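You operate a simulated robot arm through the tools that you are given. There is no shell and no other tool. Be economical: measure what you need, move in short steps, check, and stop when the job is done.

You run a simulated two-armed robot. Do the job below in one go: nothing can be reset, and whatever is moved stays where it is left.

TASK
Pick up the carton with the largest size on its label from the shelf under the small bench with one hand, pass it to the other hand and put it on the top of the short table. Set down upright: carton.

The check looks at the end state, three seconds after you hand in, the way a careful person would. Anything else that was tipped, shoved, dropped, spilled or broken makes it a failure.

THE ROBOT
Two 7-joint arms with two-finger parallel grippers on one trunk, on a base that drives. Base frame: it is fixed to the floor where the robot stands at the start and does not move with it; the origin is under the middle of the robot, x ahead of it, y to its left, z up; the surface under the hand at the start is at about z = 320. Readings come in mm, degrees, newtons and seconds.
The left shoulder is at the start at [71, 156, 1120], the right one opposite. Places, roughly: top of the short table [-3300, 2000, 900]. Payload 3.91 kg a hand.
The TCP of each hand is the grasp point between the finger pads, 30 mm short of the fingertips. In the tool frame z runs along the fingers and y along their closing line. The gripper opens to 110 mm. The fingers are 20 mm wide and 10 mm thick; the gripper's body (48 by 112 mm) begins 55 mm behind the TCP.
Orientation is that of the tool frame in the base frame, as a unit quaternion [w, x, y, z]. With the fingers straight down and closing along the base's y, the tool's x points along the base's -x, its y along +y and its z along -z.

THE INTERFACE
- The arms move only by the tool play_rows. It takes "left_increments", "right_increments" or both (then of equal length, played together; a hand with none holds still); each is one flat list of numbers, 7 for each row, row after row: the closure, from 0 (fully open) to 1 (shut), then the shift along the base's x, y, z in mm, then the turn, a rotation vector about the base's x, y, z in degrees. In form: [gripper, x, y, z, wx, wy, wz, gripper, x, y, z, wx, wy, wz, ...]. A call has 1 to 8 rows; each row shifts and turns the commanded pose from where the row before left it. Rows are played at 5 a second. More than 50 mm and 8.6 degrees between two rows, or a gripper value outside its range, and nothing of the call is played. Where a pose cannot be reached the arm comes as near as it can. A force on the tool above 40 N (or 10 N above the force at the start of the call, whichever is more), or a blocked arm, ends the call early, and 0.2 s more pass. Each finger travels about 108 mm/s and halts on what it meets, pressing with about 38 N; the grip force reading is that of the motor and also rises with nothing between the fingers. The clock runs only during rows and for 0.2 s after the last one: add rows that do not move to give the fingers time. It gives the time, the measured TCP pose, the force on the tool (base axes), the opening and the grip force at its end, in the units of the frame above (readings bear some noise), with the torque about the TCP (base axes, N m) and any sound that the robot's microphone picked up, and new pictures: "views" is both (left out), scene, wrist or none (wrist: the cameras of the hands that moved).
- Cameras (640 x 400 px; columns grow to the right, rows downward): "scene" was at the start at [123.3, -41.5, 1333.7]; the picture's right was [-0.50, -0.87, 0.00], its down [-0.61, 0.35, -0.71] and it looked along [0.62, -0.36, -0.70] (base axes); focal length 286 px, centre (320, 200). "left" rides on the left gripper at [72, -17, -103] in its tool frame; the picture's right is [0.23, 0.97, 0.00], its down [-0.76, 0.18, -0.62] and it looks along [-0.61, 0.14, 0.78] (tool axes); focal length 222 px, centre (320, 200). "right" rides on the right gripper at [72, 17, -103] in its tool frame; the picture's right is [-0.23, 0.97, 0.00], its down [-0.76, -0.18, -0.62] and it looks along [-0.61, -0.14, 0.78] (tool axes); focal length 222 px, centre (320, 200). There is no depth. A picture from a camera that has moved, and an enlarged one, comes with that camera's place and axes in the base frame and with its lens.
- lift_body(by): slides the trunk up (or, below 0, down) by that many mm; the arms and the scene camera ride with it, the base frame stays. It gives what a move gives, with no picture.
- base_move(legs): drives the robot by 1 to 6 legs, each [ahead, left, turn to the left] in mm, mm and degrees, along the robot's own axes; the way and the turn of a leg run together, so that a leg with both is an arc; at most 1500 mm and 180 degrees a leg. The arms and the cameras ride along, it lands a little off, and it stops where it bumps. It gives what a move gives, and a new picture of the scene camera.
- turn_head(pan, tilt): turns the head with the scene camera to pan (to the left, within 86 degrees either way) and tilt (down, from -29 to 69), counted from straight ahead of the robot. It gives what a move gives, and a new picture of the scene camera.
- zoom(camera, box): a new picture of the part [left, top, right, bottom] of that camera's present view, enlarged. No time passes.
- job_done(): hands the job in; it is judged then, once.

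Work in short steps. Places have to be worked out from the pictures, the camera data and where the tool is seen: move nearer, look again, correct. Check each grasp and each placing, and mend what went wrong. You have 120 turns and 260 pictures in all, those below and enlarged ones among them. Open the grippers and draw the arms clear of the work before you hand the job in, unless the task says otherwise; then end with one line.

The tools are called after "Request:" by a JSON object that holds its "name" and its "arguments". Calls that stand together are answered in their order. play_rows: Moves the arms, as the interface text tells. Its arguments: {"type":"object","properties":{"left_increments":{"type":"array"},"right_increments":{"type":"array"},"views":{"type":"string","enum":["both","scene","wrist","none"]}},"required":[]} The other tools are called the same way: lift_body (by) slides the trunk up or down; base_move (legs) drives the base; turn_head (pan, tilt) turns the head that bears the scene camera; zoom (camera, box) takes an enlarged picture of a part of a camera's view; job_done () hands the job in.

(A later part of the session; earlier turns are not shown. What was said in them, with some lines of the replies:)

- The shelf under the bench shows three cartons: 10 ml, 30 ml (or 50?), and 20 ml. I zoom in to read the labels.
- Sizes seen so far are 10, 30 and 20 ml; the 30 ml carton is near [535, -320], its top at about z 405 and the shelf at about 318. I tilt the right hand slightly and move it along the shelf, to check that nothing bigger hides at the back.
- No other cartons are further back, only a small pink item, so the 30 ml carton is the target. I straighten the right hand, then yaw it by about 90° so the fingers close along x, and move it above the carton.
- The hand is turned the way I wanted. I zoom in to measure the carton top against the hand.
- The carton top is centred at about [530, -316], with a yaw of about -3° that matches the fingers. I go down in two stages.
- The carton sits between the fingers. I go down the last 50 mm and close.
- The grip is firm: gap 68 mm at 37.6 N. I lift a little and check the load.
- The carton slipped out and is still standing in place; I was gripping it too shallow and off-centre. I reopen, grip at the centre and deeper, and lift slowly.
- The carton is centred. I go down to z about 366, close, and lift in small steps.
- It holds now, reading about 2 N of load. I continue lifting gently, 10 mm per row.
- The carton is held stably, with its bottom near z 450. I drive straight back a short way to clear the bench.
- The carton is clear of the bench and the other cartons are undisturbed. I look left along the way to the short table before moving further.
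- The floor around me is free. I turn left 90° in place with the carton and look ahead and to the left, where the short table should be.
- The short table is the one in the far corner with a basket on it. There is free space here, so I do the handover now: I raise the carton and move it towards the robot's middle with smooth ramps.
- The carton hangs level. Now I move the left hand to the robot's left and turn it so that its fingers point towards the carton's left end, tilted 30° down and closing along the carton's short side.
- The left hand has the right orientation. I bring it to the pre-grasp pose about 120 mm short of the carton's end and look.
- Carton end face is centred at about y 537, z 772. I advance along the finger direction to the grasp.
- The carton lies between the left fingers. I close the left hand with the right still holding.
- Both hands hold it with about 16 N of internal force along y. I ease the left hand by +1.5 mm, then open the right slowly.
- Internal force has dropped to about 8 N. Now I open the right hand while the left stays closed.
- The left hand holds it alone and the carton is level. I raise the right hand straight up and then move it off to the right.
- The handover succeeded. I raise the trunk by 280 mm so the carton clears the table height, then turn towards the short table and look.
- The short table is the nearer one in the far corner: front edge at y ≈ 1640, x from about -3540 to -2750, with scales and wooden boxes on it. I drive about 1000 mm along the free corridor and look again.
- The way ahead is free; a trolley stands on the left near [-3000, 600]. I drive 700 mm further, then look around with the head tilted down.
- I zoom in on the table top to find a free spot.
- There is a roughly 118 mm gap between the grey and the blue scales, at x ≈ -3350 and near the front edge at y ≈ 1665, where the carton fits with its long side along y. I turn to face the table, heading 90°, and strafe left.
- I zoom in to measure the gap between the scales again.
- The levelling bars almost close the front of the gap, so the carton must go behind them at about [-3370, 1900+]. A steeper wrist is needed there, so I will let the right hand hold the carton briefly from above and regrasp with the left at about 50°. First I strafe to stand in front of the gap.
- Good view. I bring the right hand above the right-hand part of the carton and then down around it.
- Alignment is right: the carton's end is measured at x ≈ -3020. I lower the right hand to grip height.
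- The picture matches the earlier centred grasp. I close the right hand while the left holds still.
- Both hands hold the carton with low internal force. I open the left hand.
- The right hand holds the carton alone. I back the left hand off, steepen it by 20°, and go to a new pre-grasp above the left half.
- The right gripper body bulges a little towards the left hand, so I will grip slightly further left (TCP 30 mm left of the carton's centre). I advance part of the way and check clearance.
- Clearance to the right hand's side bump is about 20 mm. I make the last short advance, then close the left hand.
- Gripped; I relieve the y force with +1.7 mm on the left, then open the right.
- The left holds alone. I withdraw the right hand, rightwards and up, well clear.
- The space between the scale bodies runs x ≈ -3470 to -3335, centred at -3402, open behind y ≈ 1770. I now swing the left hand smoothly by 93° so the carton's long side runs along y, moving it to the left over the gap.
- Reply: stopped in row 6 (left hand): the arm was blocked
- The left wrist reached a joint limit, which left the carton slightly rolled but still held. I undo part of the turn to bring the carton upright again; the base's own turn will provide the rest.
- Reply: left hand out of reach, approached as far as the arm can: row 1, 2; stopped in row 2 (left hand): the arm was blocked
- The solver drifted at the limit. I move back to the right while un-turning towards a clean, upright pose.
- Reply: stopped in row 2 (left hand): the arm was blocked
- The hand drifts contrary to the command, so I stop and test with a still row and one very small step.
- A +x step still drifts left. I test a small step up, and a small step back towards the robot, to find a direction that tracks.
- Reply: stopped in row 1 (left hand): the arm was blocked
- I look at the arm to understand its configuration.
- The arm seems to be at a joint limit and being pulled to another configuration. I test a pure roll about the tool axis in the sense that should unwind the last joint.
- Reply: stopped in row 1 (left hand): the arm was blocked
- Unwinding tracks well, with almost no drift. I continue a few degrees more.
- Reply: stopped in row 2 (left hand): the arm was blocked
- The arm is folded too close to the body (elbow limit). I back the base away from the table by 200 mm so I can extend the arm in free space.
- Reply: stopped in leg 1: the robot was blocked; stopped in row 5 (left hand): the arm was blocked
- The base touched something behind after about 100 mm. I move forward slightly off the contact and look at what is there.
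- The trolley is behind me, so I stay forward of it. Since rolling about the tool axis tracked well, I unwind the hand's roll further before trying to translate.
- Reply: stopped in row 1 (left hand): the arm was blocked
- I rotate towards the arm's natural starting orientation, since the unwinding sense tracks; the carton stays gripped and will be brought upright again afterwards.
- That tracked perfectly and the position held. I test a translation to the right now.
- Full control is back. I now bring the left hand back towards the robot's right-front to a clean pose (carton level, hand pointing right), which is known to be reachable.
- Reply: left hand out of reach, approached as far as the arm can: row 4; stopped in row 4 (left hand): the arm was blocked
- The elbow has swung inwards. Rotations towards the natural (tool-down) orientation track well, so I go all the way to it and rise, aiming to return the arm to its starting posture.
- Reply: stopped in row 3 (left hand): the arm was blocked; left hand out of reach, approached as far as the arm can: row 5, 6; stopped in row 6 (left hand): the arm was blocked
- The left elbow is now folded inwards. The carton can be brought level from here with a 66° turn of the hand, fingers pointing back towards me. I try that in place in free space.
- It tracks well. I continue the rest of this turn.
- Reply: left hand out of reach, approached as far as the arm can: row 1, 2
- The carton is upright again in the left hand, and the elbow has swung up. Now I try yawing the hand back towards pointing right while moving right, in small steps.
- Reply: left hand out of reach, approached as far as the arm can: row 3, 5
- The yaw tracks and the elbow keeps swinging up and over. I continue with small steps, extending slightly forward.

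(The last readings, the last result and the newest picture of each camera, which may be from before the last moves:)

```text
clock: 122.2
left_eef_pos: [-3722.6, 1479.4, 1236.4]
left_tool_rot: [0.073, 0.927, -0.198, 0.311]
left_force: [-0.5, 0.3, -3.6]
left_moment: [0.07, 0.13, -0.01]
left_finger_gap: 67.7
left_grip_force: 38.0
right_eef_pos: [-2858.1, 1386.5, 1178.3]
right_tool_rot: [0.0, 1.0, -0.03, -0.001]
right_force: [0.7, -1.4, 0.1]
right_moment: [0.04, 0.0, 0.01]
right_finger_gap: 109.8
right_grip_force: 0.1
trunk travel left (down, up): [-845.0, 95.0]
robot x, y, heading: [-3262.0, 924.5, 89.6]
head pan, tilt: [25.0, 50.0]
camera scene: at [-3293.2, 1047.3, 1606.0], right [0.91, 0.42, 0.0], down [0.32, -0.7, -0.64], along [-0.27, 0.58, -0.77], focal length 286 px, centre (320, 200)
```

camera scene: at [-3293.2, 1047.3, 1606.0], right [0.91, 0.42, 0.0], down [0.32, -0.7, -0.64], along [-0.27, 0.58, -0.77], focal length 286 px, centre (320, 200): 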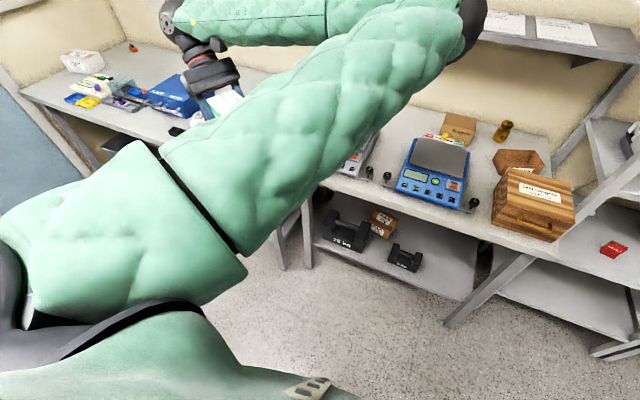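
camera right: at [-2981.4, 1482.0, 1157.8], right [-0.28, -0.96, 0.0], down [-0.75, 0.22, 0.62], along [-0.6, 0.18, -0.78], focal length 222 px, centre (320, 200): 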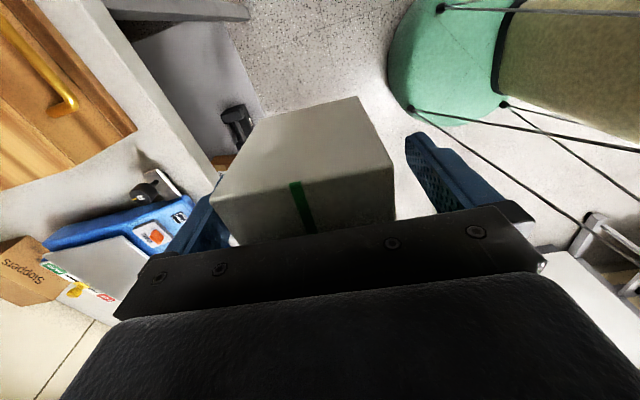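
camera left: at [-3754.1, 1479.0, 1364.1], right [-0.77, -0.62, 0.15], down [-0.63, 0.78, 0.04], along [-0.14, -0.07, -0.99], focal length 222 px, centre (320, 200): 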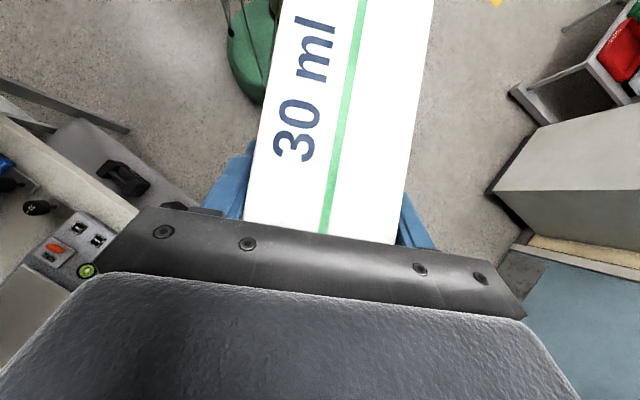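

It tracks exactly now. In this elbow configuration I try continuing the yaw in place towards pointing ahead.

Request:
{"name": "play_rows", "arguments": {"left_increments": [1, 2, 0, 0, 0, 0, 4, 1, 2, 0, 0, 0, 0, 6, 1, 2, 0, 0, 0, 0, 6, 1, 2, 0, 0, 0, 0, 6, 1, 2, 0, 0, 0, 0, 6, 1, 2, 0, 0, 0, 0, 6, 1, 2, 0, 0, 0, 0, 6], "views": "both"}}

```text
clock: 123.8
left_eef_pos: [-3706.3, 1479.0, 1235.1]
left_tool_rot: [-0.038, 0.939, 0.131, 0.316]
left_force: [0.0, -0.4, -2.9]
left_moment: [-0.07, 0.14, -0.02]
left_finger_gap: 67.8
left_grip_force: 37.9
right_eef_pos: [-2858.0, 1387.5, 1177.6]
right_tool_rot: [0.0, 1.0, -0.029, -0.001]
right_force: [0.1, -0.3, -0.3]
right_moment: [0.0, 0.04, 0.0]
right_finger_gap: 110.0
right_grip_force: 0.1
trunk travel left (down, up): [-845.0, 95.0]
robot x, y, heading: [-3264.5, 926.3, 89.9]
head pan, tilt: [25.0, 50.0]
camera scene: at [-3293.1, 1047.5, 1606.0], right [0.91, 0.42, 0.0], down [0.32, -0.7, -0.64], along [-0.27, 0.58, -0.77], focal length 286 px, centre (320, 200)
camera left: at [-3715.9, 1496.3, 1361.5], right [0.44, -0.89, 0.15], down [-0.9, -0.44, 0.04], along [0.03, -0.15, -0.99], focal length 222 px, centre (320, 200)
```

scene: 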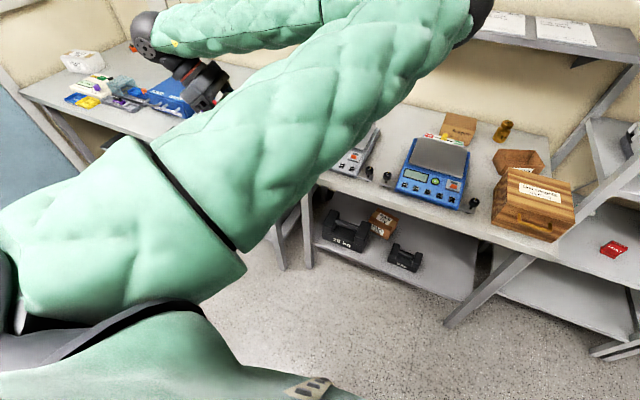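
left: 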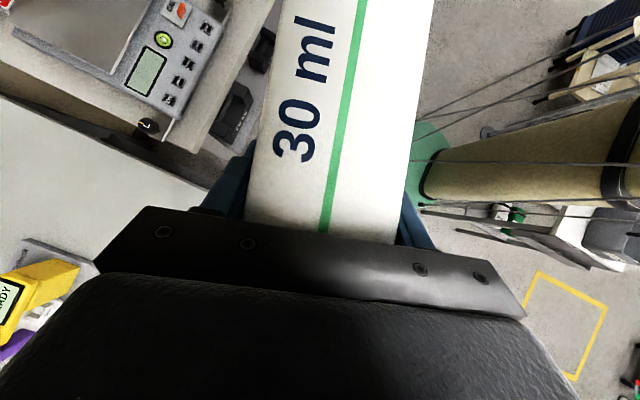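

Still tracking exactly (yaw about +16°). I continue.

Request:
{"name": "play_rows", "arguments": {"left_increments": [1, 0, 0, 0, 0, 0, 4, 1, 0, 0, 0, 0, 0, 6, 1, 0, 0, 0, 0, 0, 6, 1, 0, 0, 0, 0, 0, 6, 1, 0, 0, 0, 0, 0, 6, 1, 0, 0, 0, 0, 0, 6, 1, 0, 0, 0, 0, 0, 6], "views": "none"}}

Request:
{"name": "play_rows", "arguments": {"left_increments": [1, 0, 0, 0, 0, 0, 4, 1, 0, 0, 0, 0, 0, 6, 1, 0, 0, 0, 0, 0, 6, 1, 0, 0, 0, 0, 0, 6, 1, 0, 0, 0, 0, 0, 6, 1, 0, 0, 0, 0, 0, 5], "views": "both"}}

```text
clock: 125.4
left_eef_pos: [-3706.7, 1478.0, 1236.6]
left_tool_rot: [-0.144, 0.837, 0.445, 0.284]
left_force: [0.1, -0.5, -2.7]
left_moment: [-0.08, 0.04, 0.02]
left_finger_gap: 67.8
left_grip_force: 37.5
right_eef_pos: [-2858.2, 1387.4, 1177.4]
right_tool_rot: [0.0, 1.0, -0.029, -0.001]
right_force: [-0.5, 0.3, 0.2]
right_moment: [0.01, -0.02, 0.01]
right_finger_gap: 110.3
right_grip_force: 0.2
trunk travel left (down, up): [-845.0, 95.0]
robot x, y, heading: [-3261.4, 933.0, 89.6]
head pan, tilt: [25.0, 50.0]
```

```text
clock: 126.8
left_eef_pos: [-3713.3, 1471.7, 1225.0]
left_tool_rot: [-0.212, 0.673, 0.672, 0.224]
left_force: [0.0, 0.6, -2.6]
left_moment: [-0.08, 0.03, 0.02]
left_finger_gap: 67.8
left_grip_force: 37.6
right_eef_pos: [-2857.9, 1388.8, 1178.5]
right_tool_rot: [0.0, 1.0, -0.029, -0.001]
right_force: [0.4, 0.1, -0.3]
right_moment: [-0.02, 0.0, 0.01]
right_finger_gap: 109.9
right_grip_force: 0.0
trunk travel left (down, up): [-845.0, 95.0]
robot x, y, heading: [-3264.5, 926.7, 89.8]
head pan, tilt: [25.0, 50.0]
camera scene: at [-3293.6, 1047.9, 1605.9], right [0.91, 0.42, 0.0], down [0.32, -0.7, -0.64], along [-0.27, 0.58, -0.77], focal length 286 px, centre (320, 200)
camera left: at [-3731.3, 1470.9, 1351.1], right [0.97, 0.18, 0.15], down [0.17, -0.98, 0.06], along [0.16, -0.03, -0.99], focal length 222 px, centre (320, 200)
```

scene: 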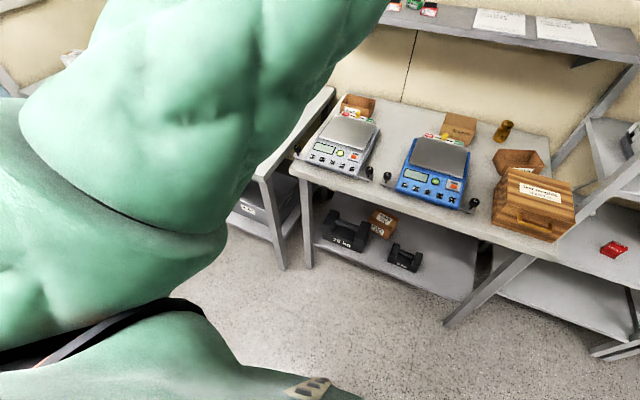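
left: 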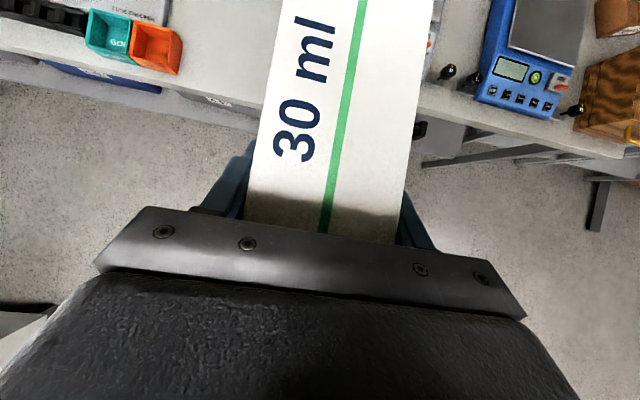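

The hand now points ahead with the carton nearly level (about 4° nose-down). I correct the pitch and extend forward a little, checking that it tracks.

Request:
{"name": "play_rows", "arguments": {"left_increments": [1, 0, 4, 0, 1, 0, 0, 1, 0, 10, 0, 1, 0, 0, 1, 0, 14, 0, 1, 0, 0, 1, 0, 14, 0, 1, 0, 0, 1, 0, 14, 0, 0, 0, 0, 1, 0, 10, 0, 0, 0, 0], "views": "none"}}

```text
clock: 128.2
left_eef_pos: [-3712.9, 1539.1, 1226.6]
left_tool_rot: [-0.236, 0.667, 0.661, 0.251]
left_force: [0.6, 1.0, -3.0]
left_moment: [-0.1, 0.02, 0.0]
left_finger_gap: 68.0
left_grip_force: 38.3
right_eef_pos: [-2858.4, 1389.9, 1178.2]
right_tool_rot: [0.0, 1.0, -0.029, -0.001]
right_force: [-0.4, 0.2, 1.2]
right_moment: [-0.01, -0.01, -0.01]
right_finger_gap: 110.1
right_grip_force: 0.1
trunk travel left (down, up): [-845.0, 95.0]
robot x, y, heading: [-3264.4, 926.2, 89.7]
head pan, tilt: [25.0, 50.0]
```

Tracking is good and the carton is level. I extend the left hand further forward and tuck the right hand back at the same time.

Request:
{"name": "play_rows", "arguments": {"left_increments": [1, 0, 6, 0, 0, 0, 0, 1, 0, 12, 0, 0, 0, 0, 1, 0, 16, 0, 0, 0, 0, 1, 0, 16, 0, 0, 0, 0, 1, 0, 16, 0, 0, 0, 0, 1, 0, 16, 0, 0, 0, 0, 1, 0, 12, 0, 0, 0, 0.7, 1, 0, 6, 0, 0, 0, 0.6], "right_increments": [0, -5, -10, 0, 0, 0, 0, 0, -10, -15, 0, 0, 0, 0, 0, -10, -15, 0, 0, 0, 0, 0, -10, -15, 0, 0, 0, 0, 0, -10, -15, 0, 0, 0, 0, 0, -10, -15, 0, 0, 0, 0, 0, -5, -15, 0, 0, 0, 0, 0, 0, -10, 0, 0, 0, 0], "views": "none"}}

Request:
{"name": "turn_head", "arguments": {"pan": -10, "tilt": 45}}

```text
clock: 130.0
left_eef_pos: [-3711.6, 1642.6, 1234.3]
left_tool_rot: [-0.245, 0.658, 0.666, 0.253]
left_force: [0.0, -0.4, -3.1]
left_moment: [-0.12, -0.02, 0.05]
left_finger_gap: 67.7
left_grip_force: 38.2
right_eef_pos: [-2874.7, 1361.9, 1174.2]
right_tool_rot: [0.0, 1.0, -0.03, -0.002]
right_force: [-0.5, 0.4, -1.0]
right_moment: [-0.02, -0.02, 0.01]
right_finger_gap: 110.2
right_grip_force: 0.0
right hand out of reach, approached as far as the arm can: row 3, 4, 5, 6, 7, 8
trunk travel left (down, up): [-845.0, 95.0]
robot x, y, heading: [-3260.4, 926.9, 89.6]
head pan, tilt: [25.0, 50.0]
```

```text
clock: 131.0
left_eef_pos: [-3710.9, 1642.0, 1234.3]
left_tool_rot: [-0.245, 0.658, 0.666, 0.251]
left_force: [-0.2, 0.0, -2.4]
left_moment: [-0.12, 0.01, 0.01]
left_finger_gap: 67.6
left_grip_force: 37.7
right_eef_pos: [-2874.1, 1362.4, 1175.2]
right_tool_rot: [0.0, 1.0, -0.03, -0.002]
right_force: [-0.2, -0.1, 0.1]
right_moment: [0.02, -0.02, -0.03]
right_finger_gap: 110.2
right_grip_force: 0.1
trunk travel left (down, up): [-845.0, 95.0]
robot x, y, heading: [-3261.4, 925.3, 89.6]
head pan, tilt: [-10.0, 45.0]
camera scene: at [-3246.6, 1057.7, 1612.9], right [0.98, -0.18, 0.0], down [-0.13, -0.7, -0.71], along [0.13, 0.7, -0.71], focal length 286 px, centre (320, 200)
```

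scene: 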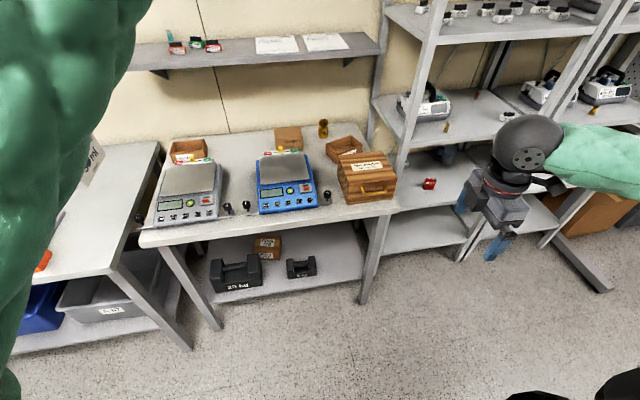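

I have a clear view of the gap. I drive the base about 309 mm right and 190 mm ahead so the carton hangs above the gap, still high over everything.

Request:
{"name": "base_move", "arguments": {"legs": [[0, -150, 0], [0, -157, 0], [190, 0, 0.4]]}}

Request:
{"name": "turn_head", "arguments": {"pan": 20, "tilt": 45}}

```text
clock: 134.6
left_eef_pos: [-3399.6, 1829.4, 1234.3]
left_tool_rot: [-0.245, 0.659, 0.665, 0.253]
left_force: [-0.1, 0.4, -4.0]
left_moment: [-0.07, -0.01, -0.01]
left_finger_gap: 67.7
left_grip_force: 38.0
right_eef_pos: [-2563.2, 1548.2, 1176.0]
right_tool_rot: [0.0, 1.0, -0.031, -0.001]
right_force: [-0.1, 0.6, -1.0]
right_moment: [0.03, 0.02, -0.04]
right_finger_gap: 109.8
right_grip_force: 0.1
trunk travel left (down, up): [-845.0, 95.0]
robot x, y, heading: [-2954.3, 1115.5, 89.4]
head pan, tilt: [-10.0, 45.0]
camera scene: at [-2935.9, 1244.1, 1613.1], right [0.98, -0.18, 0.0], down [-0.13, -0.7, -0.71], along [0.13, 0.7, -0.71], focal length 286 px, centre (320, 200)
```

scene: 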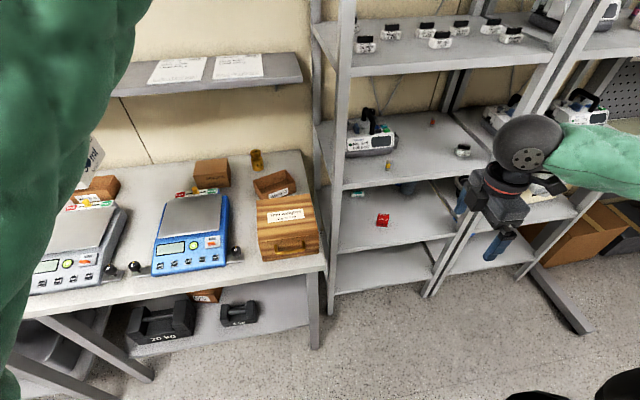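

```text
clock: 135.5
left_eef_pos: [-3399.2, 1828.4, 1233.4]
left_tool_rot: [-0.244, 0.659, 0.665, 0.252]
left_force: [-0.3, -0.3, -3.1]
left_moment: [-0.11, -0.02, 0.0]
left_finger_gap: 67.7
left_grip_force: 38.6
right_eef_pos: [-2563.2, 1548.3, 1174.6]
right_tool_rot: [0.0, 1.0, -0.031, -0.001]
right_force: [0.7, 0.1, 0.4]
right_moment: [0.01, -0.02, 0.01]
right_finger_gap: 109.9
right_grip_force: 0.0
trunk travel left (down, up): [-845.0, 95.0]
robot x, y, heading: [-2954.5, 1115.2, 89.4]
head pan, tilt: [20.0, 45.0]
camera scene: at [-2977.2, 1241.3, 1613.0], right [0.94, 0.33, 0.0], down [0.24, -0.67, -0.71], along [-0.24, 0.67, -0.71], focal length 286 px, centre (320, 200)
```

scene: 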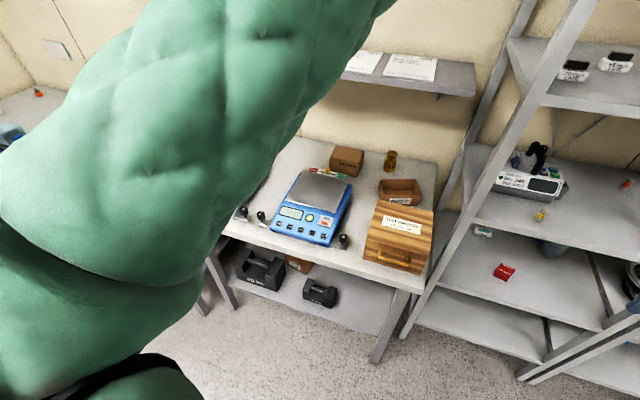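

The upper arm blocks the scene view, so I rely on the wrist camera. I lower the trunk by 150 mm and look down.

Request:
{"name": "lift_body", "arguments": {"by": -150}}

Request:
{"name": "play_rows", "arguments": {"left_increments": [1, 0, 0, 0, 0, 0, 0], "views": "wrist"}}

```text
clock: 137.3
left_eef_pos: [-3399.0, 1829.6, 1084.6]
left_tool_rot: [-0.244, 0.658, 0.666, 0.252]
left_force: [1.2, -0.1, -2.8]
left_moment: [-0.1, -0.01, 0.0]
left_finger_gap: 67.9
left_grip_force: 37.4
right_eef_pos: [-2562.1, 1549.9, 1025.3]
right_tool_rot: [0.001, 1.0, -0.03, -0.001]
right_force: [0.0, 0.1, -0.2]
right_moment: [-0.05, 0.0, -0.01]
right_finger_gap: 110.1
right_grip_force: 0.1
trunk travel left (down, up): [-695.0, 245.0]
robot x, y, heading: [-2950.7, 1112.3, 89.3]
head pan, tilt: [20.0, 45.0]
```

```text
clock: 137.7
left_eef_pos: [-3398.6, 1829.8, 1083.2]
left_tool_rot: [-0.244, 0.659, 0.665, 0.253]
left_force: [0.3, -0.4, -2.2]
left_moment: [-0.09, -0.01, -0.04]
left_finger_gap: 67.7
left_grip_force: 38.0
right_eef_pos: [-2563.2, 1548.5, 1025.8]
right_tool_rot: [0.002, 1.0, -0.031, -0.001]
right_force: [-0.6, -0.3, -0.6]
right_moment: [-0.02, 0.0, -0.02]
right_finger_gap: 110.1
right_grip_force: 0.1
trunk travel left (down, up): [-695.0, 245.0]
robot x, y, heading: [-2954.5, 1115.2, 89.3]
head pan, tilt: [20.0, 45.0]
camera left: at [-3417.8, 1817.2, 1208.6], right [0.97, 0.18, 0.16], down [0.18, -0.98, -0.03], along [0.16, 0.06, -0.99], focal length 222 px, centre (320, 200)
```

left: 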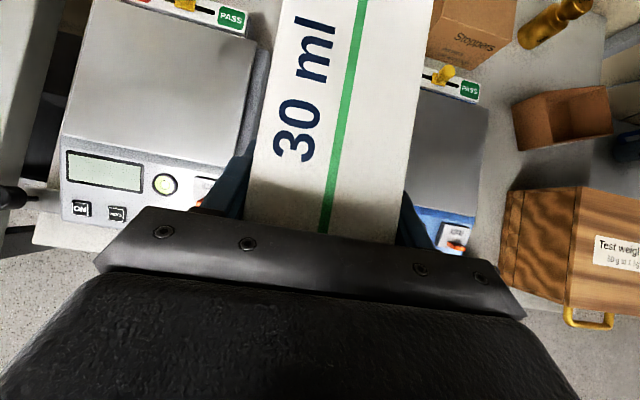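

The wrist view puts the grey scale's right edge at x ≈ -3475; with the blue one's left edge at about -3335, the centre is about -3405. I shift by -6 mm in x and +20 mm in y, then lower the trunk by 80 mm and look again.

Request:
{"name": "play_rows", "arguments": {"left_increments": [1, -3, 8, 0, 0, 0, 0, 1, -3, 12, 0, 0, 0, 0, 1, 0, 0, 0, 0, 0, 0], "views": "none"}}

Request:
{"name": "lift_body", "arguments": {"by": -80}}

Request:
{"name": "turn_head", "arguments": {"pan": -6, "tilt": 40}}

Request:
{"name": "play_rows", "arguments": {"left_increments": [1, 0, 0, 0, 0, 0, 0], "views": "wrist"}}

```text
clock: 138.5
left_eef_pos: [-3404.9, 1850.2, 1085.4]
left_tool_rot: [-0.245, 0.66, 0.664, 0.253]
left_force: [-0.5, -0.7, -2.9]
left_moment: [-0.12, -0.01, 0.0]
left_finger_gap: 67.7
left_grip_force: 37.6
right_eef_pos: [-2563.5, 1548.5, 1025.6]
right_tool_rot: [0.001, 1.0, -0.03, 0.0]
right_force: [-0.6, 0.1, 0.2]
right_moment: [-0.04, 0.01, -0.01]
right_finger_gap: 109.9
right_grip_force: 0.1
trunk travel left (down, up): [-695.0, 245.0]
robot x, y, heading: [-2956.2, 1115.9, 89.6]
head pan, tilt: [20.0, 45.0]
```

```text
clock: 139.6
left_eef_pos: [-3404.8, 1849.6, 1003.7]
left_tool_rot: [-0.244, 0.659, 0.665, 0.252]
left_force: [-0.2, 0.9, -2.7]
left_moment: [-0.08, 0.0, -0.02]
left_finger_gap: 67.7
left_grip_force: 38.5
right_eef_pos: [-2563.3, 1549.0, 945.6]
right_tool_rot: [0.001, 1.0, -0.03, 0.0]
right_force: [0.9, -0.1, -0.7]
right_moment: [-0.02, 0.04, -0.02]
right_finger_gap: 109.6
right_grip_force: 0.1
trunk travel left (down, up): [-615.0, 325.0]
robot x, y, heading: [-2952.8, 1117.6, 89.5]
head pan, tilt: [20.0, 45.0]
```

```text
clock: 140.5
left_eef_pos: [-3405.3, 1851.1, 1003.7]
left_tool_rot: [-0.244, 0.659, 0.665, 0.252]
left_force: [-0.2, 0.6, -2.7]
left_moment: [-0.1, 0.0, -0.02]
left_finger_gap: 67.5
left_grip_force: 38.2
right_eef_pos: [-2563.4, 1549.7, 945.0]
right_tool_rot: [0.001, 1.0, -0.03, -0.001]
right_force: [-0.9, -0.3, -0.4]
right_moment: [0.0, 0.01, -0.03]
right_finger_gap: 110.0
right_grip_force: 0.1
trunk travel left (down, up): [-615.0, 325.0]
robot x, y, heading: [-2952.8, 1114.2, 89.5]
head pan, tilt: [-6.0, 40.0]
camera scene: at [-2940.5, 1249.9, 1390.1], right [0.99, -0.11, 0.0], down [-0.07, -0.64, -0.77], along [0.09, 0.76, -0.64], focal length 286 px, centre (320, 200)
```

scene: 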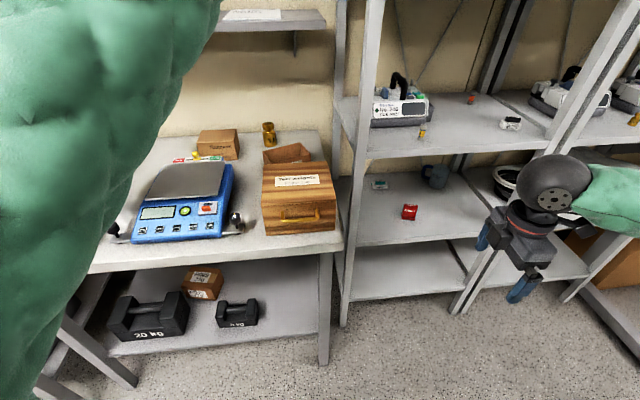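

```text
clock: 140.9
left_eef_pos: [-3403.4, 1850.5, 1003.0]
left_tool_rot: [-0.245, 0.659, 0.665, 0.252]
left_force: [0.6, 0.5, -3.4]
left_moment: [-0.1, 0.0, -0.04]
left_finger_gap: 67.7
left_grip_force: 38.4
right_eef_pos: [-2563.6, 1549.5, 944.3]
right_tool_rot: [0.001, 1.0, -0.03, -0.003]
right_force: [0.5, 0.1, 0.1]
right_moment: [0.04, -0.01, 0.04]
right_finger_gap: 109.9
right_grip_force: 0.0
trunk travel left (down, up): [-615.0, 325.0]
robot x, y, heading: [-2949.5, 1114.1, 89.5]
head pan, tilt: [-6.0, 40.0]
camera left: at [-3422.4, 1836.5, 1129.1], right [0.97, 0.18, 0.16], down [0.18, -0.98, -0.03], along [0.15, 0.06, -0.99], focal length 222 px, centre (320, 200)
```

left: 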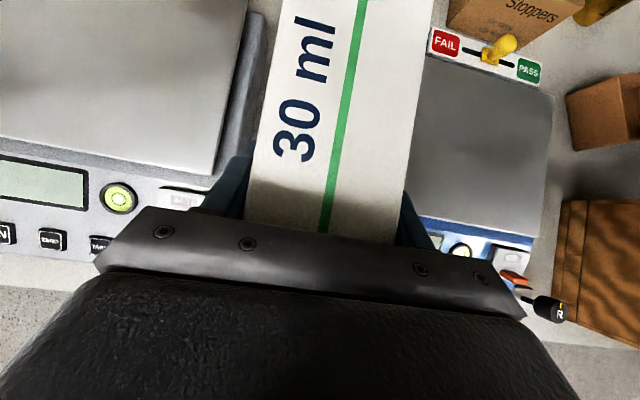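

Margins on both sides of the carton are about 28 and 35 mm. I shift +5 mm in x and lower by arm in small steps towards the table.

Request:
{"name": "play_rows", "arguments": {"left_increments": [1, 5, 0, -5, 0, 0, 0, 1, 0, 0, -8, 0, 0, 0, 1, 0, 0, -8, 0, 0, 0, 1, 0, 0, -6, 0, 0, 0, 1, 0, 0, -5, 0, 0, 0, 1, 0, 0, 0, 0, 0, 0], "views": "wrist"}}

```text
clock: 142.3
left_eef_pos: [-3399.5, 1848.7, 971.4]
left_tool_rot: [-0.244, 0.659, 0.665, 0.252]
left_force: [-0.2, 0.0, -2.8]
left_moment: [-0.13, 0.02, 0.01]
left_finger_gap: 67.7
left_grip_force: 37.7
right_eef_pos: [-2563.4, 1549.3, 945.1]
right_tool_rot: [0.001, 1.0, -0.03, -0.003]
right_force: [0.2, 0.4, 0.4]
right_moment: [-0.03, 0.01, -0.02]
right_finger_gap: 110.1
right_grip_force: 0.0
trunk travel left (down, up): [-615.0, 325.0]
robot x, y, heading: [-2952.2, 1112.6, 89.7]
head pan, tilt: [-6.0, 40.0]
camera left: at [-3418.4, 1836.5, 1096.2], right [0.97, 0.18, 0.16], down [0.18, -0.98, -0.03], along [0.15, 0.06, -0.99], focal length 222 px, centre (320, 200)
```

left: 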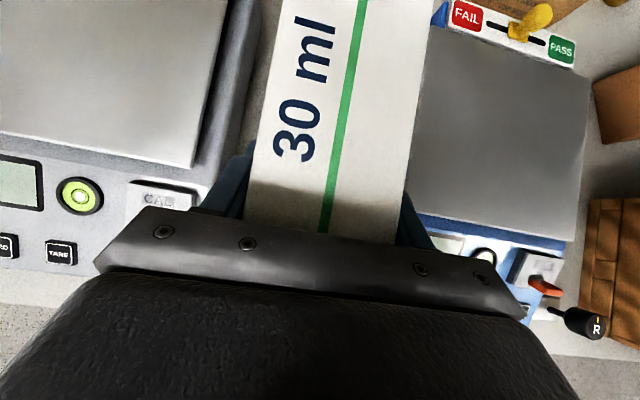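

No contact yet. I continue down in 2–3 mm steps, watching the force.

Request:
{"name": "play_rows", "arguments": {"left_increments": [1, 0, 0, -3, 0, 0, 0, 1, 0, 0, -3, 0, 0, 0, 1, 0, 0, -2, 0, 0, 0, 1, 0, 0, -2, 0, 0, 0, 1, 0, 0, 0, 0, 0, 0], "views": "none"}}

Request:
{"name": "play_rows", "arguments": {"left_increments": [1, 0, 0, -2, 0, 0, 0, 1, 0, 0, -1, 0, 0, 0, 1, 0, 0, 0, 0, 0, 0], "views": "none"}}

```text
clock: 143.5
left_eef_pos: [-3399.7, 1848.5, 961.6]
left_tool_rot: [-0.243, 0.66, 0.665, 0.251]
left_force: [-0.2, 0.0, -2.2]
left_moment: [-0.12, 0.02, 0.02]
left_finger_gap: 67.5
left_grip_force: 38.4
right_eef_pos: [-2562.7, 1549.4, 945.4]
right_tool_rot: [0.0, 1.0, -0.031, -0.001]
right_force: [-0.2, 0.4, -1.1]
right_moment: [0.01, -0.01, 0.02]
right_finger_gap: 109.9
right_grip_force: 0.0
trunk travel left (down, up): [-615.0, 325.0]
robot x, y, heading: [-2951.6, 1117.3, 89.4]
head pan, tilt: [-6.0, 40.0]
```

```text
clock: 144.3
left_eef_pos: [-3400.7, 1849.1, 959.5]
left_tool_rot: [-0.244, 0.659, 0.665, 0.252]
left_force: [-0.1, 0.5, -2.6]
left_moment: [-0.09, 0.01, -0.01]
left_finger_gap: 67.8
left_grip_force: 37.8
right_eef_pos: [-2563.2, 1549.0, 944.7]
right_tool_rot: [0.0, 1.0, -0.03, -0.001]
right_force: [0.0, 0.0, -0.5]
right_moment: [0.03, -0.01, 0.01]
right_finger_gap: 110.0
right_grip_force: 0.0
trunk travel left (down, up): [-615.0, 325.0]
robot x, y, heading: [-2952.4, 1114.5, 89.3]
head pan, tilt: [-6.0, 40.0]
```

Still no contact at z 959.5. I continue in 2 mm steps.

Request:
{"name": "play_rows", "arguments": {"left_increments": [1, 0, 0, -2, 0, 0, 0, 1, 0, 0, -2, 0, 0, 0, 1, 0, 0, 0, 0, 0, 0], "views": "none"}}

Request:
{"name": "play_rows", "arguments": {"left_increments": [1, 0, 0, -2, 0, 0, 0, 1, 0, 0, -2, 0, 0, 0, 1, 0, 0, 0, 0, 0, 0], "views": "wrist"}}

```text
clock: 145.1
left_eef_pos: [-3398.9, 1848.6, 955.6]
left_tool_rot: [-0.245, 0.659, 0.666, 0.251]
left_force: [-1.1, 0.1, -2.3]
left_moment: [-0.09, 0.01, 0.02]
left_finger_gap: 67.7
left_grip_force: 37.9
right_eef_pos: [-2563.5, 1547.4, 945.5]
right_tool_rot: [0.0, 1.0, -0.031, -0.002]
right_force: [0.4, 0.2, -0.5]
right_moment: [-0.01, 0.0, 0.03]
right_finger_gap: 109.9
right_grip_force: 0.1
trunk travel left (down, up): [-615.0, 325.0]
robot x, y, heading: [-2953.2, 1113.1, 89.6]
head pan, tilt: [-6.0, 40.0]
```

```text
clock: 145.9
left_eef_pos: [-3398.1, 1847.4, 950.5]
left_tool_rot: [-0.244, 0.659, 0.665, 0.252]
left_force: [-0.3, 0.7, -2.3]
left_moment: [-0.09, 0.02, 0.02]
left_finger_gap: 67.8
left_grip_force: 38.3
right_eef_pos: [-2562.4, 1549.3, 945.4]
right_tool_rot: [0.001, 1.0, -0.031, -0.002]
right_force: [1.0, 0.9, -0.9]
right_moment: [-0.03, 0.01, 0.01]
right_finger_gap: 110.0
right_grip_force: 0.0
trunk travel left (down, up): [-615.0, 325.0]
robot x, y, heading: [-2952.1, 1117.1, 89.4]
head pan, tilt: [-6.0, 40.0]
camera left: at [-3417.9, 1835.4, 1076.5], right [0.97, 0.18, 0.16], down [0.18, -0.98, -0.03], along [0.15, 0.06, -0.99], focal length 222 px, centre (320, 200)
```

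left: 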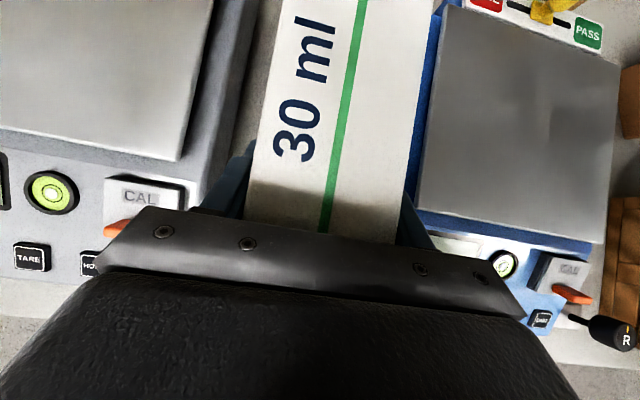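

Sides are free, with the blue edge at about x -3335. I nudge -3 mm in x and continue down until contact.

Request:
{"name": "play_rows", "arguments": {"left_increments": [1, -3, 0, -2, 0, 0, 0, 1, 0, 0, -2, 0, 0, 0, 1, 0, 0, 0, 0, 0, 0], "views": "none"}}

Request:
{"name": "play_rows", "arguments": {"left_increments": [1, 0, 0, -2, 0, 0, 0, 1, 0, 0, -2, 0, 0, 0, 1, 0, 0, 0, 0, 0, 0], "views": "none"}}

```text
clock: 146.7
left_eef_pos: [-3402.5, 1849.8, 947.7]
left_tool_rot: [-0.244, 0.659, 0.665, 0.252]
left_force: [-0.7, -0.3, -2.7]
left_moment: [-0.12, 0.0, -0.01]
left_finger_gap: 67.6
left_grip_force: 38.1
right_eef_pos: [-2563.5, 1549.0, 945.2]
right_tool_rot: [0.001, 1.0, -0.031, 0.0]
right_force: [0.4, -0.6, 0.4]
right_moment: [0.01, -0.02, 0.02]
right_finger_gap: 110.0
right_grip_force: 0.0
trunk travel left (down, up): [-615.0, 325.0]
robot x, y, heading: [-2954.9, 1113.7, 89.5]
head pan, tilt: [-6.0, 40.0]
```

```text
clock: 147.5
left_eef_pos: [-3402.3, 1848.7, 944.3]
left_tool_rot: [-0.244, 0.659, 0.666, 0.252]
left_force: [0.0, -0.6, -2.8]
left_moment: [-0.12, 0.02, 0.0]
left_finger_gap: 67.8
left_grip_force: 38.1
right_eef_pos: [-2562.4, 1548.8, 944.9]
right_tool_rot: [0.001, 1.0, -0.031, -0.002]
right_force: [-0.6, -0.3, 0.2]
right_moment: [0.04, -0.01, -0.01]
right_finger_gap: 110.0
right_grip_force: 0.1
trunk travel left (down, up): [-615.0, 325.0]
robot x, y, heading: [-2953.4, 1114.8, 89.3]
head pan, tilt: [-6.0, 40.0]
```

Still no contact; the table must be slightly lower than 900. I continue.

Request:
{"name": "play_rows", "arguments": {"left_increments": [1, 0, 0, -2, 0, 0, 0, 1, 0, 0, -2, 0, 0, 0, 1, 0, 0, -2, 0, 0, 0, 1, 0, 0, 0, 0, 0, 0], "views": "wrist"}}

```text
clock: 148.5
left_eef_pos: [-3402.3, 1849.4, 938.3]
left_tool_rot: [-0.245, 0.659, 0.665, 0.252]
left_force: [-0.2, -0.4, -3.3]
left_moment: [-0.1, 0.0, -0.01]
left_finger_gap: 67.7
left_grip_force: 38.1
right_eef_pos: [-2563.1, 1549.6, 944.1]
right_tool_rot: [0.0, 1.0, -0.03, -0.002]
right_force: [0.1, -0.4, 0.5]
right_moment: [0.02, 0.0, 0.04]
right_finger_gap: 110.1
right_grip_force: 0.0
trunk travel left (down, up): [-615.0, 325.0]
robot x, y, heading: [-2951.5, 1114.3, 89.4]
head pan, tilt: [-6.0, 40.0]
camera left: at [-3420.0, 1836.5, 1062.2], right [0.97, 0.18, 0.16], down [0.18, -0.98, -0.03], along [0.15, 0.06, -0.99], focal length 222 px, centre (320, 200)
```

left: 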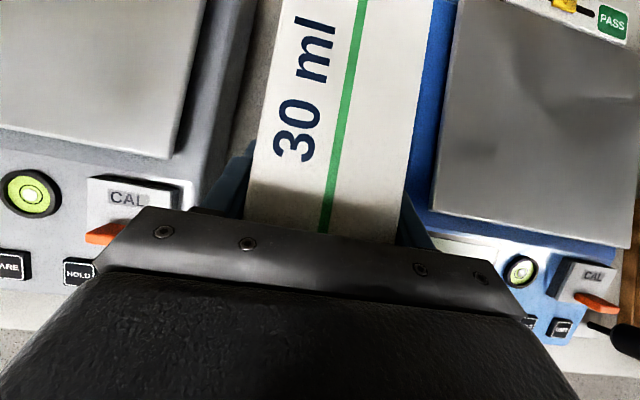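

The scale knob's parallax suggests the table is at about z 875, and with that all estimates agree: the gap centre is at x ≈ -3403, right where the carton is. I continue down.

Request:
{"name": "play_rows", "arguments": {"left_increments": [1, 0, 0, -3, 0, 0, 0, 1, 0, 0, -3, 0, 0, 0, 1, 0, 0, -2, 0, 0, 0, 1, 0, 0, 0, 0, 0, 0], "views": "none"}}

Request:
{"name": "play_rows", "arguments": {"left_increments": [1, 0, 0, -2, 0, 0, 0, 1, 0, 0, -2, 0, 0, 0, 1, 0, 0, 0, 0, 0, 0], "views": "wrist"}}

```text
clock: 149.5
left_eef_pos: [-3402.7, 1850.5, 929.6]
left_tool_rot: [-0.244, 0.659, 0.665, 0.252]
left_force: [0.0, 0.5, -2.6]
left_moment: [-0.1, -0.02, 0.01]
left_finger_gap: 67.8
left_grip_force: 37.7
right_eef_pos: [-2562.0, 1549.8, 944.6]
right_tool_rot: [0.001, 1.0, -0.031, -0.001]
right_force: [0.9, 0.1, -0.4]
right_moment: [0.0, 0.01, 0.02]
right_finger_gap: 109.9
right_grip_force: 0.0
trunk travel left (down, up): [-615.0, 325.0]
robot x, y, heading: [-2953.0, 1115.2, 89.4]
head pan, tilt: [-6.0, 40.0]
```

```text
clock: 150.3
left_eef_pos: [-3401.5, 1850.9, 924.1]
left_tool_rot: [-0.244, 0.659, 0.665, 0.253]
left_force: [0.9, -0.3, -3.3]
left_moment: [-0.08, -0.01, 0.02]
left_finger_gap: 67.8
left_grip_force: 38.1
right_eef_pos: [-2563.1, 1549.5, 944.7]
right_tool_rot: [0.001, 1.0, -0.031, -0.002]
right_force: [0.7, -0.1, 0.7]
right_moment: [-0.03, -0.02, -0.02]
right_finger_gap: 110.1
right_grip_force: 0.0
trunk travel left (down, up): [-615.0, 325.0]
robot x, y, heading: [-2954.0, 1117.6, 89.3]
head pan, tilt: [-6.0, 40.0]
camera left: at [-3419.6, 1837.1, 1050.6], right [0.97, 0.18, 0.16], down [0.18, -0.98, -0.03], along [0.15, 0.06, -0.99], focal length 222 px, centre (320, 200)
```

left: 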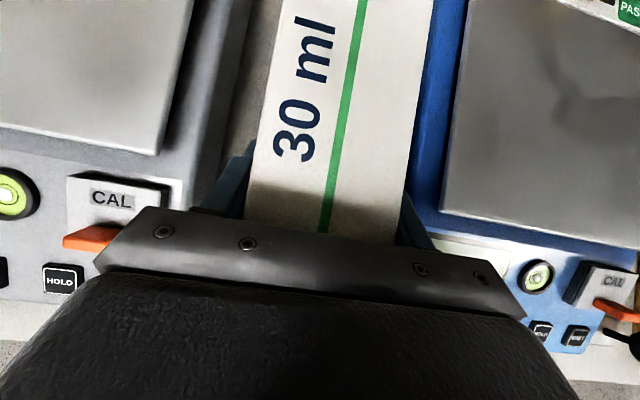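

Clear on both sides. I continue down until the force changes.

Request:
{"name": "play_rows", "arguments": {"left_increments": [1, 0, 0, -2, 0, 0, 0, 1, 0, 0, -2, 0, 0, 0, 1, 0, 0, -2, 0, 0, 0, 1, 0, 0, 0, 0, 0, 0], "views": "none"}}

Request:
{"name": "play_rows", "arguments": {"left_increments": [1, 0, 0, -2, 0, 0, 0, 1, 0, 0, -2, 0, 0, 0, 1, 0, 0, 0, 0, 0, 0], "views": "none"}}

```text
clock: 151.3
left_eef_pos: [-3402.5, 1849.7, 918.8]
left_tool_rot: [-0.245, 0.659, 0.664, 0.252]
left_force: [-0.5, -0.4, -3.0]
left_moment: [-0.1, 0.0, 0.0]
left_finger_gap: 67.9
left_grip_force: 38.4
right_eef_pos: [-2562.6, 1549.7, 945.8]
right_tool_rot: [0.001, 1.0, -0.031, -0.002]
right_force: [1.0, 0.6, -0.2]
right_moment: [-0.02, 0.0, -0.01]
right_finger_gap: 110.1
right_grip_force: 0.0
trunk travel left (down, up): [-615.0, 325.0]
robot x, y, heading: [-2950.8, 1113.4, 89.5]
head pan, tilt: [-6.0, 40.0]
```

```text
clock: 152.1
left_eef_pos: [-3402.4, 1849.6, 917.7]
left_tool_rot: [-0.246, 0.659, 0.664, 0.254]
left_force: [1.2, 3.7, 27.9]
left_moment: [-0.68, 0.96, -0.07]
left_finger_gap: 67.8
left_grip_force: 38.2
right_eef_pos: [-2562.2, 1547.9, 946.5]
right_tool_rot: [0.0, 1.0, -0.031, -0.002]
right_force: [0.2, 0.8, 0.1]
right_moment: [0.01, -0.01, -0.01]
right_finger_gap: 109.9
right_grip_force: 0.1
trunk travel left (down, up): [-615.0, 325.0]
robot x, y, heading: [-2947.8, 1115.9, 89.3]
head pan, tilt: [-6.0, 40.0]
```

Contact: the carton stands on the table (28 N). I ease up by 3 mm, then open the fingers partly so they don't touch the scales.

Request:
{"name": "play_rows", "arguments": {"left_increments": [1, 0, 0, 2.5, 0, 0, 0, 1, 0, 0, 0, 0, 0, 0, 0.32, 0, 0, 0, 0, 0, 0, 0.25, 0, 0, 0, 0, 0, 0, 0.22, 0, 0, 0, 0, 0, 0, 0.22, 0, 0, 0, 0, 0, 0], "views": "wrist"}}

```text
clock: 153.5
left_eef_pos: [-3402.4, 1850.5, 917.0]
left_tool_rot: [-0.244, 0.659, 0.665, 0.252]
left_force: [-0.1, 0.1, 0.3]
left_moment: [-0.01, -0.02, -0.01]
left_finger_gap: 85.7
left_grip_force: 0.0
right_eef_pos: [-2563.6, 1549.9, 945.3]
right_tool_rot: [0.001, 1.0, -0.031, -0.002]
right_force: [-0.6, 0.0, 0.2]
right_moment: [-0.01, 0.0, 0.03]
right_finger_gap: 110.3
right_grip_force: 0.1
trunk travel left (down, up): [-615.0, 325.0]
robot x, y, heading: [-2951.0, 1115.6, 89.5]
head pan, tilt: [-6.0, 40.0]
camera left: at [-3420.9, 1836.8, 1042.4], right [0.97, 0.18, 0.16], down [0.18, -0.98, -0.03], along [0.15, 0.06, -0.99], focal length 222 px, centre (320, 200)
```

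left: 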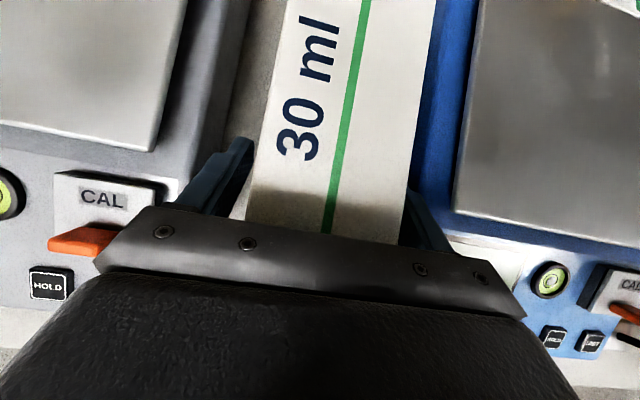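

Released and standing. I centre the fingers with +4 mm in x and withdraw along the tool axis, up and back.

Request:
{"name": "play_rows", "arguments": {"left_increments": [0.22, 4, 0, 0, 0, 0, 0, 0.22, 0, -5, 6, 0, 0, 0, 0.22, 0, -8, 10, 0, 0, 0, 0.22, 0, -10, 12, 0, 0, 0, 0.22, 0, -13, 15, 0, 0, 0, 0.22, 0, -13, 15, 0, 0, 0, 0.22, 0, -13, 20, 0, 0, 0, 0.22, 0, -5, 20, 0, 0, 0], "views": "wrist"}}

```text
clock: 155.3
left_eef_pos: [-3407.4, 1777.2, 1004.2]
left_tool_rot: [-0.237, 0.656, 0.672, 0.246]
left_force: [0.5, 0.1, -0.3]
left_moment: [-0.01, -0.01, 0.0]
left_finger_gap: 85.7
left_grip_force: 0.1
right_eef_pos: [-2562.8, 1549.1, 943.5]
right_tool_rot: [0.0, 1.0, -0.031, -0.001]
right_force: [-0.9, 0.0, -0.8]
right_moment: [-0.03, 0.01, 0.03]
right_finger_gap: 110.1
right_grip_force: 0.1
trunk travel left (down, up): [-615.0, 325.0]
robot x, y, heading: [-2951.2, 1113.5, 89.5]
head pan, tilt: [-6.0, 40.0]
camera left: at [-3425.4, 1765.3, 1128.6], right [0.97, 0.19, 0.16], down [0.2, -0.98, -0.01], along [0.16, 0.04, -0.99], focal length 222 px, centre (320, 200)
```

left: 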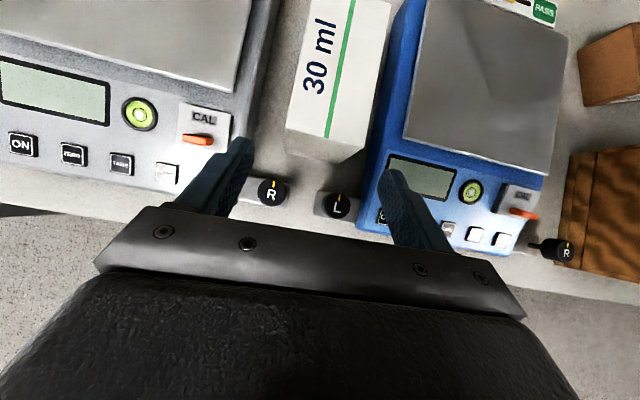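

The carton stands upright between the scales and nothing was disturbed. I raise the trunk and back off a little, then check.

Request:
{"name": "lift_body", "arguments": {"by": 200}}

Request:
{"name": "base_move", "arguments": {"legs": [[-130, 0, 0]]}}

Request:
{"name": "play_rows", "arguments": {"left_increments": [0, 0, 0, 0, 0, 0, 0, 0, 0, 0, 0, 0, 0, 0], "views": "wrist"}}

```text
clock: 157.5
left_eef_pos: [-3405.9, 1778.7, 1205.4]
left_tool_rot: [-0.238, 0.655, 0.672, 0.25]
left_force: [-0.2, 1.3, 0.3]
left_moment: [0.02, -0.02, 0.0]
left_finger_gap: 85.9
left_grip_force: 0.1
right_eef_pos: [-2562.9, 1548.8, 1144.6]
right_tool_rot: [0.002, 1.0, -0.031, -0.001]
right_force: [-0.8, -0.1, 0.8]
right_moment: [0.0, 0.0, -0.03]
right_finger_gap: 110.1
right_grip_force: 0.1
trunk travel left (down, up): [-815.0, 125.0]
robot x, y, heading: [-2950.7, 1115.0, 89.4]
head pan, tilt: [-6.0, 40.0]
```

```text
clock: 158.8
left_eef_pos: [-3408.9, 1647.2, 1207.9]
left_tool_rot: [-0.239, 0.653, 0.673, 0.251]
left_force: [0.3, -0.3, -0.3]
left_moment: [-0.01, 0.0, 0.03]
left_finger_gap: 85.6
left_grip_force: 0.0
right_eef_pos: [-2563.1, 1420.2, 1145.6]
right_tool_rot: [0.001, 1.0, -0.03, -0.002]
right_force: [0.3, 0.2, 0.4]
right_moment: [-0.02, -0.01, -0.02]
right_finger_gap: 110.1
right_grip_force: 0.0
trunk travel left (down, up): [-815.0, 125.0]
robot x, y, heading: [-2951.7, 983.7, 89.7]
head pan, tilt: [-6.0, 40.0]
camera scene: at [-2941.0, 1119.5, 1590.0], right [0.99, -0.11, 0.0], down [-0.07, -0.64, -0.77], along [0.08, 0.76, -0.64], focal length 286 px, centre (320, 200)
```

scene: 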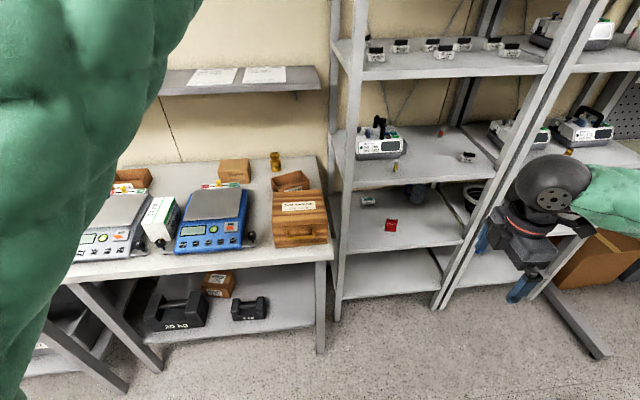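

```text
clock: 159.4
left_eef_pos: [-3409.8, 1645.8, 1207.3]
left_tool_rot: [-0.24, 0.652, 0.674, 0.251]
left_force: [0.1, 0.3, 0.3]
left_moment: [0.01, 0.01, 0.0]
left_finger_gap: 110.3
left_grip_force: 0.0
right_eef_pos: [-2564.5, 1419.3, 1144.6]
right_tool_rot: [0.0, 1.0, -0.03, -0.002]
right_force: [0.7, -0.5, 0.7]
right_moment: [0.0, -0.03, 0.0]
right_finger_gap: 109.8
right_grip_force: 0.0
trunk travel left (down, up): [-815.0, 125.0]
robot x, y, heading: [-2954.2, 983.0, 89.4]
head pan, tilt: [-6.0, 40.0]
camera left: at [-3428.9, 1633.3, 1332.1], right [0.97, 0.2, 0.17], down [0.2, -0.98, -0.02], along [0.17, 0.05, -0.98], focal length 222 px, centre (320, 200)
```

left: 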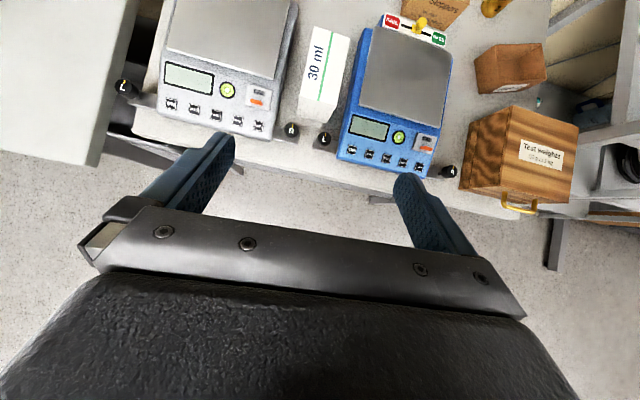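

Everything on the table is in place: the 30 ml carton is upright between the scales, both grippers are open and the arms are clear. I hand in.

Request:
{"name": "job_done", "arguments": {}}

```text
The job is handed in.
```

The 30 ml carton, the largest size on the shelf, is standing upright on the short table between the two scales. I picked it up with the right hand and passed it to the left, which set it down; the right hand held it once more on the way so the left could regrip. While backing up near the table, the base bumped something behind it, probably the trolley. No crash was heard, but I did not check whether anything there moved.
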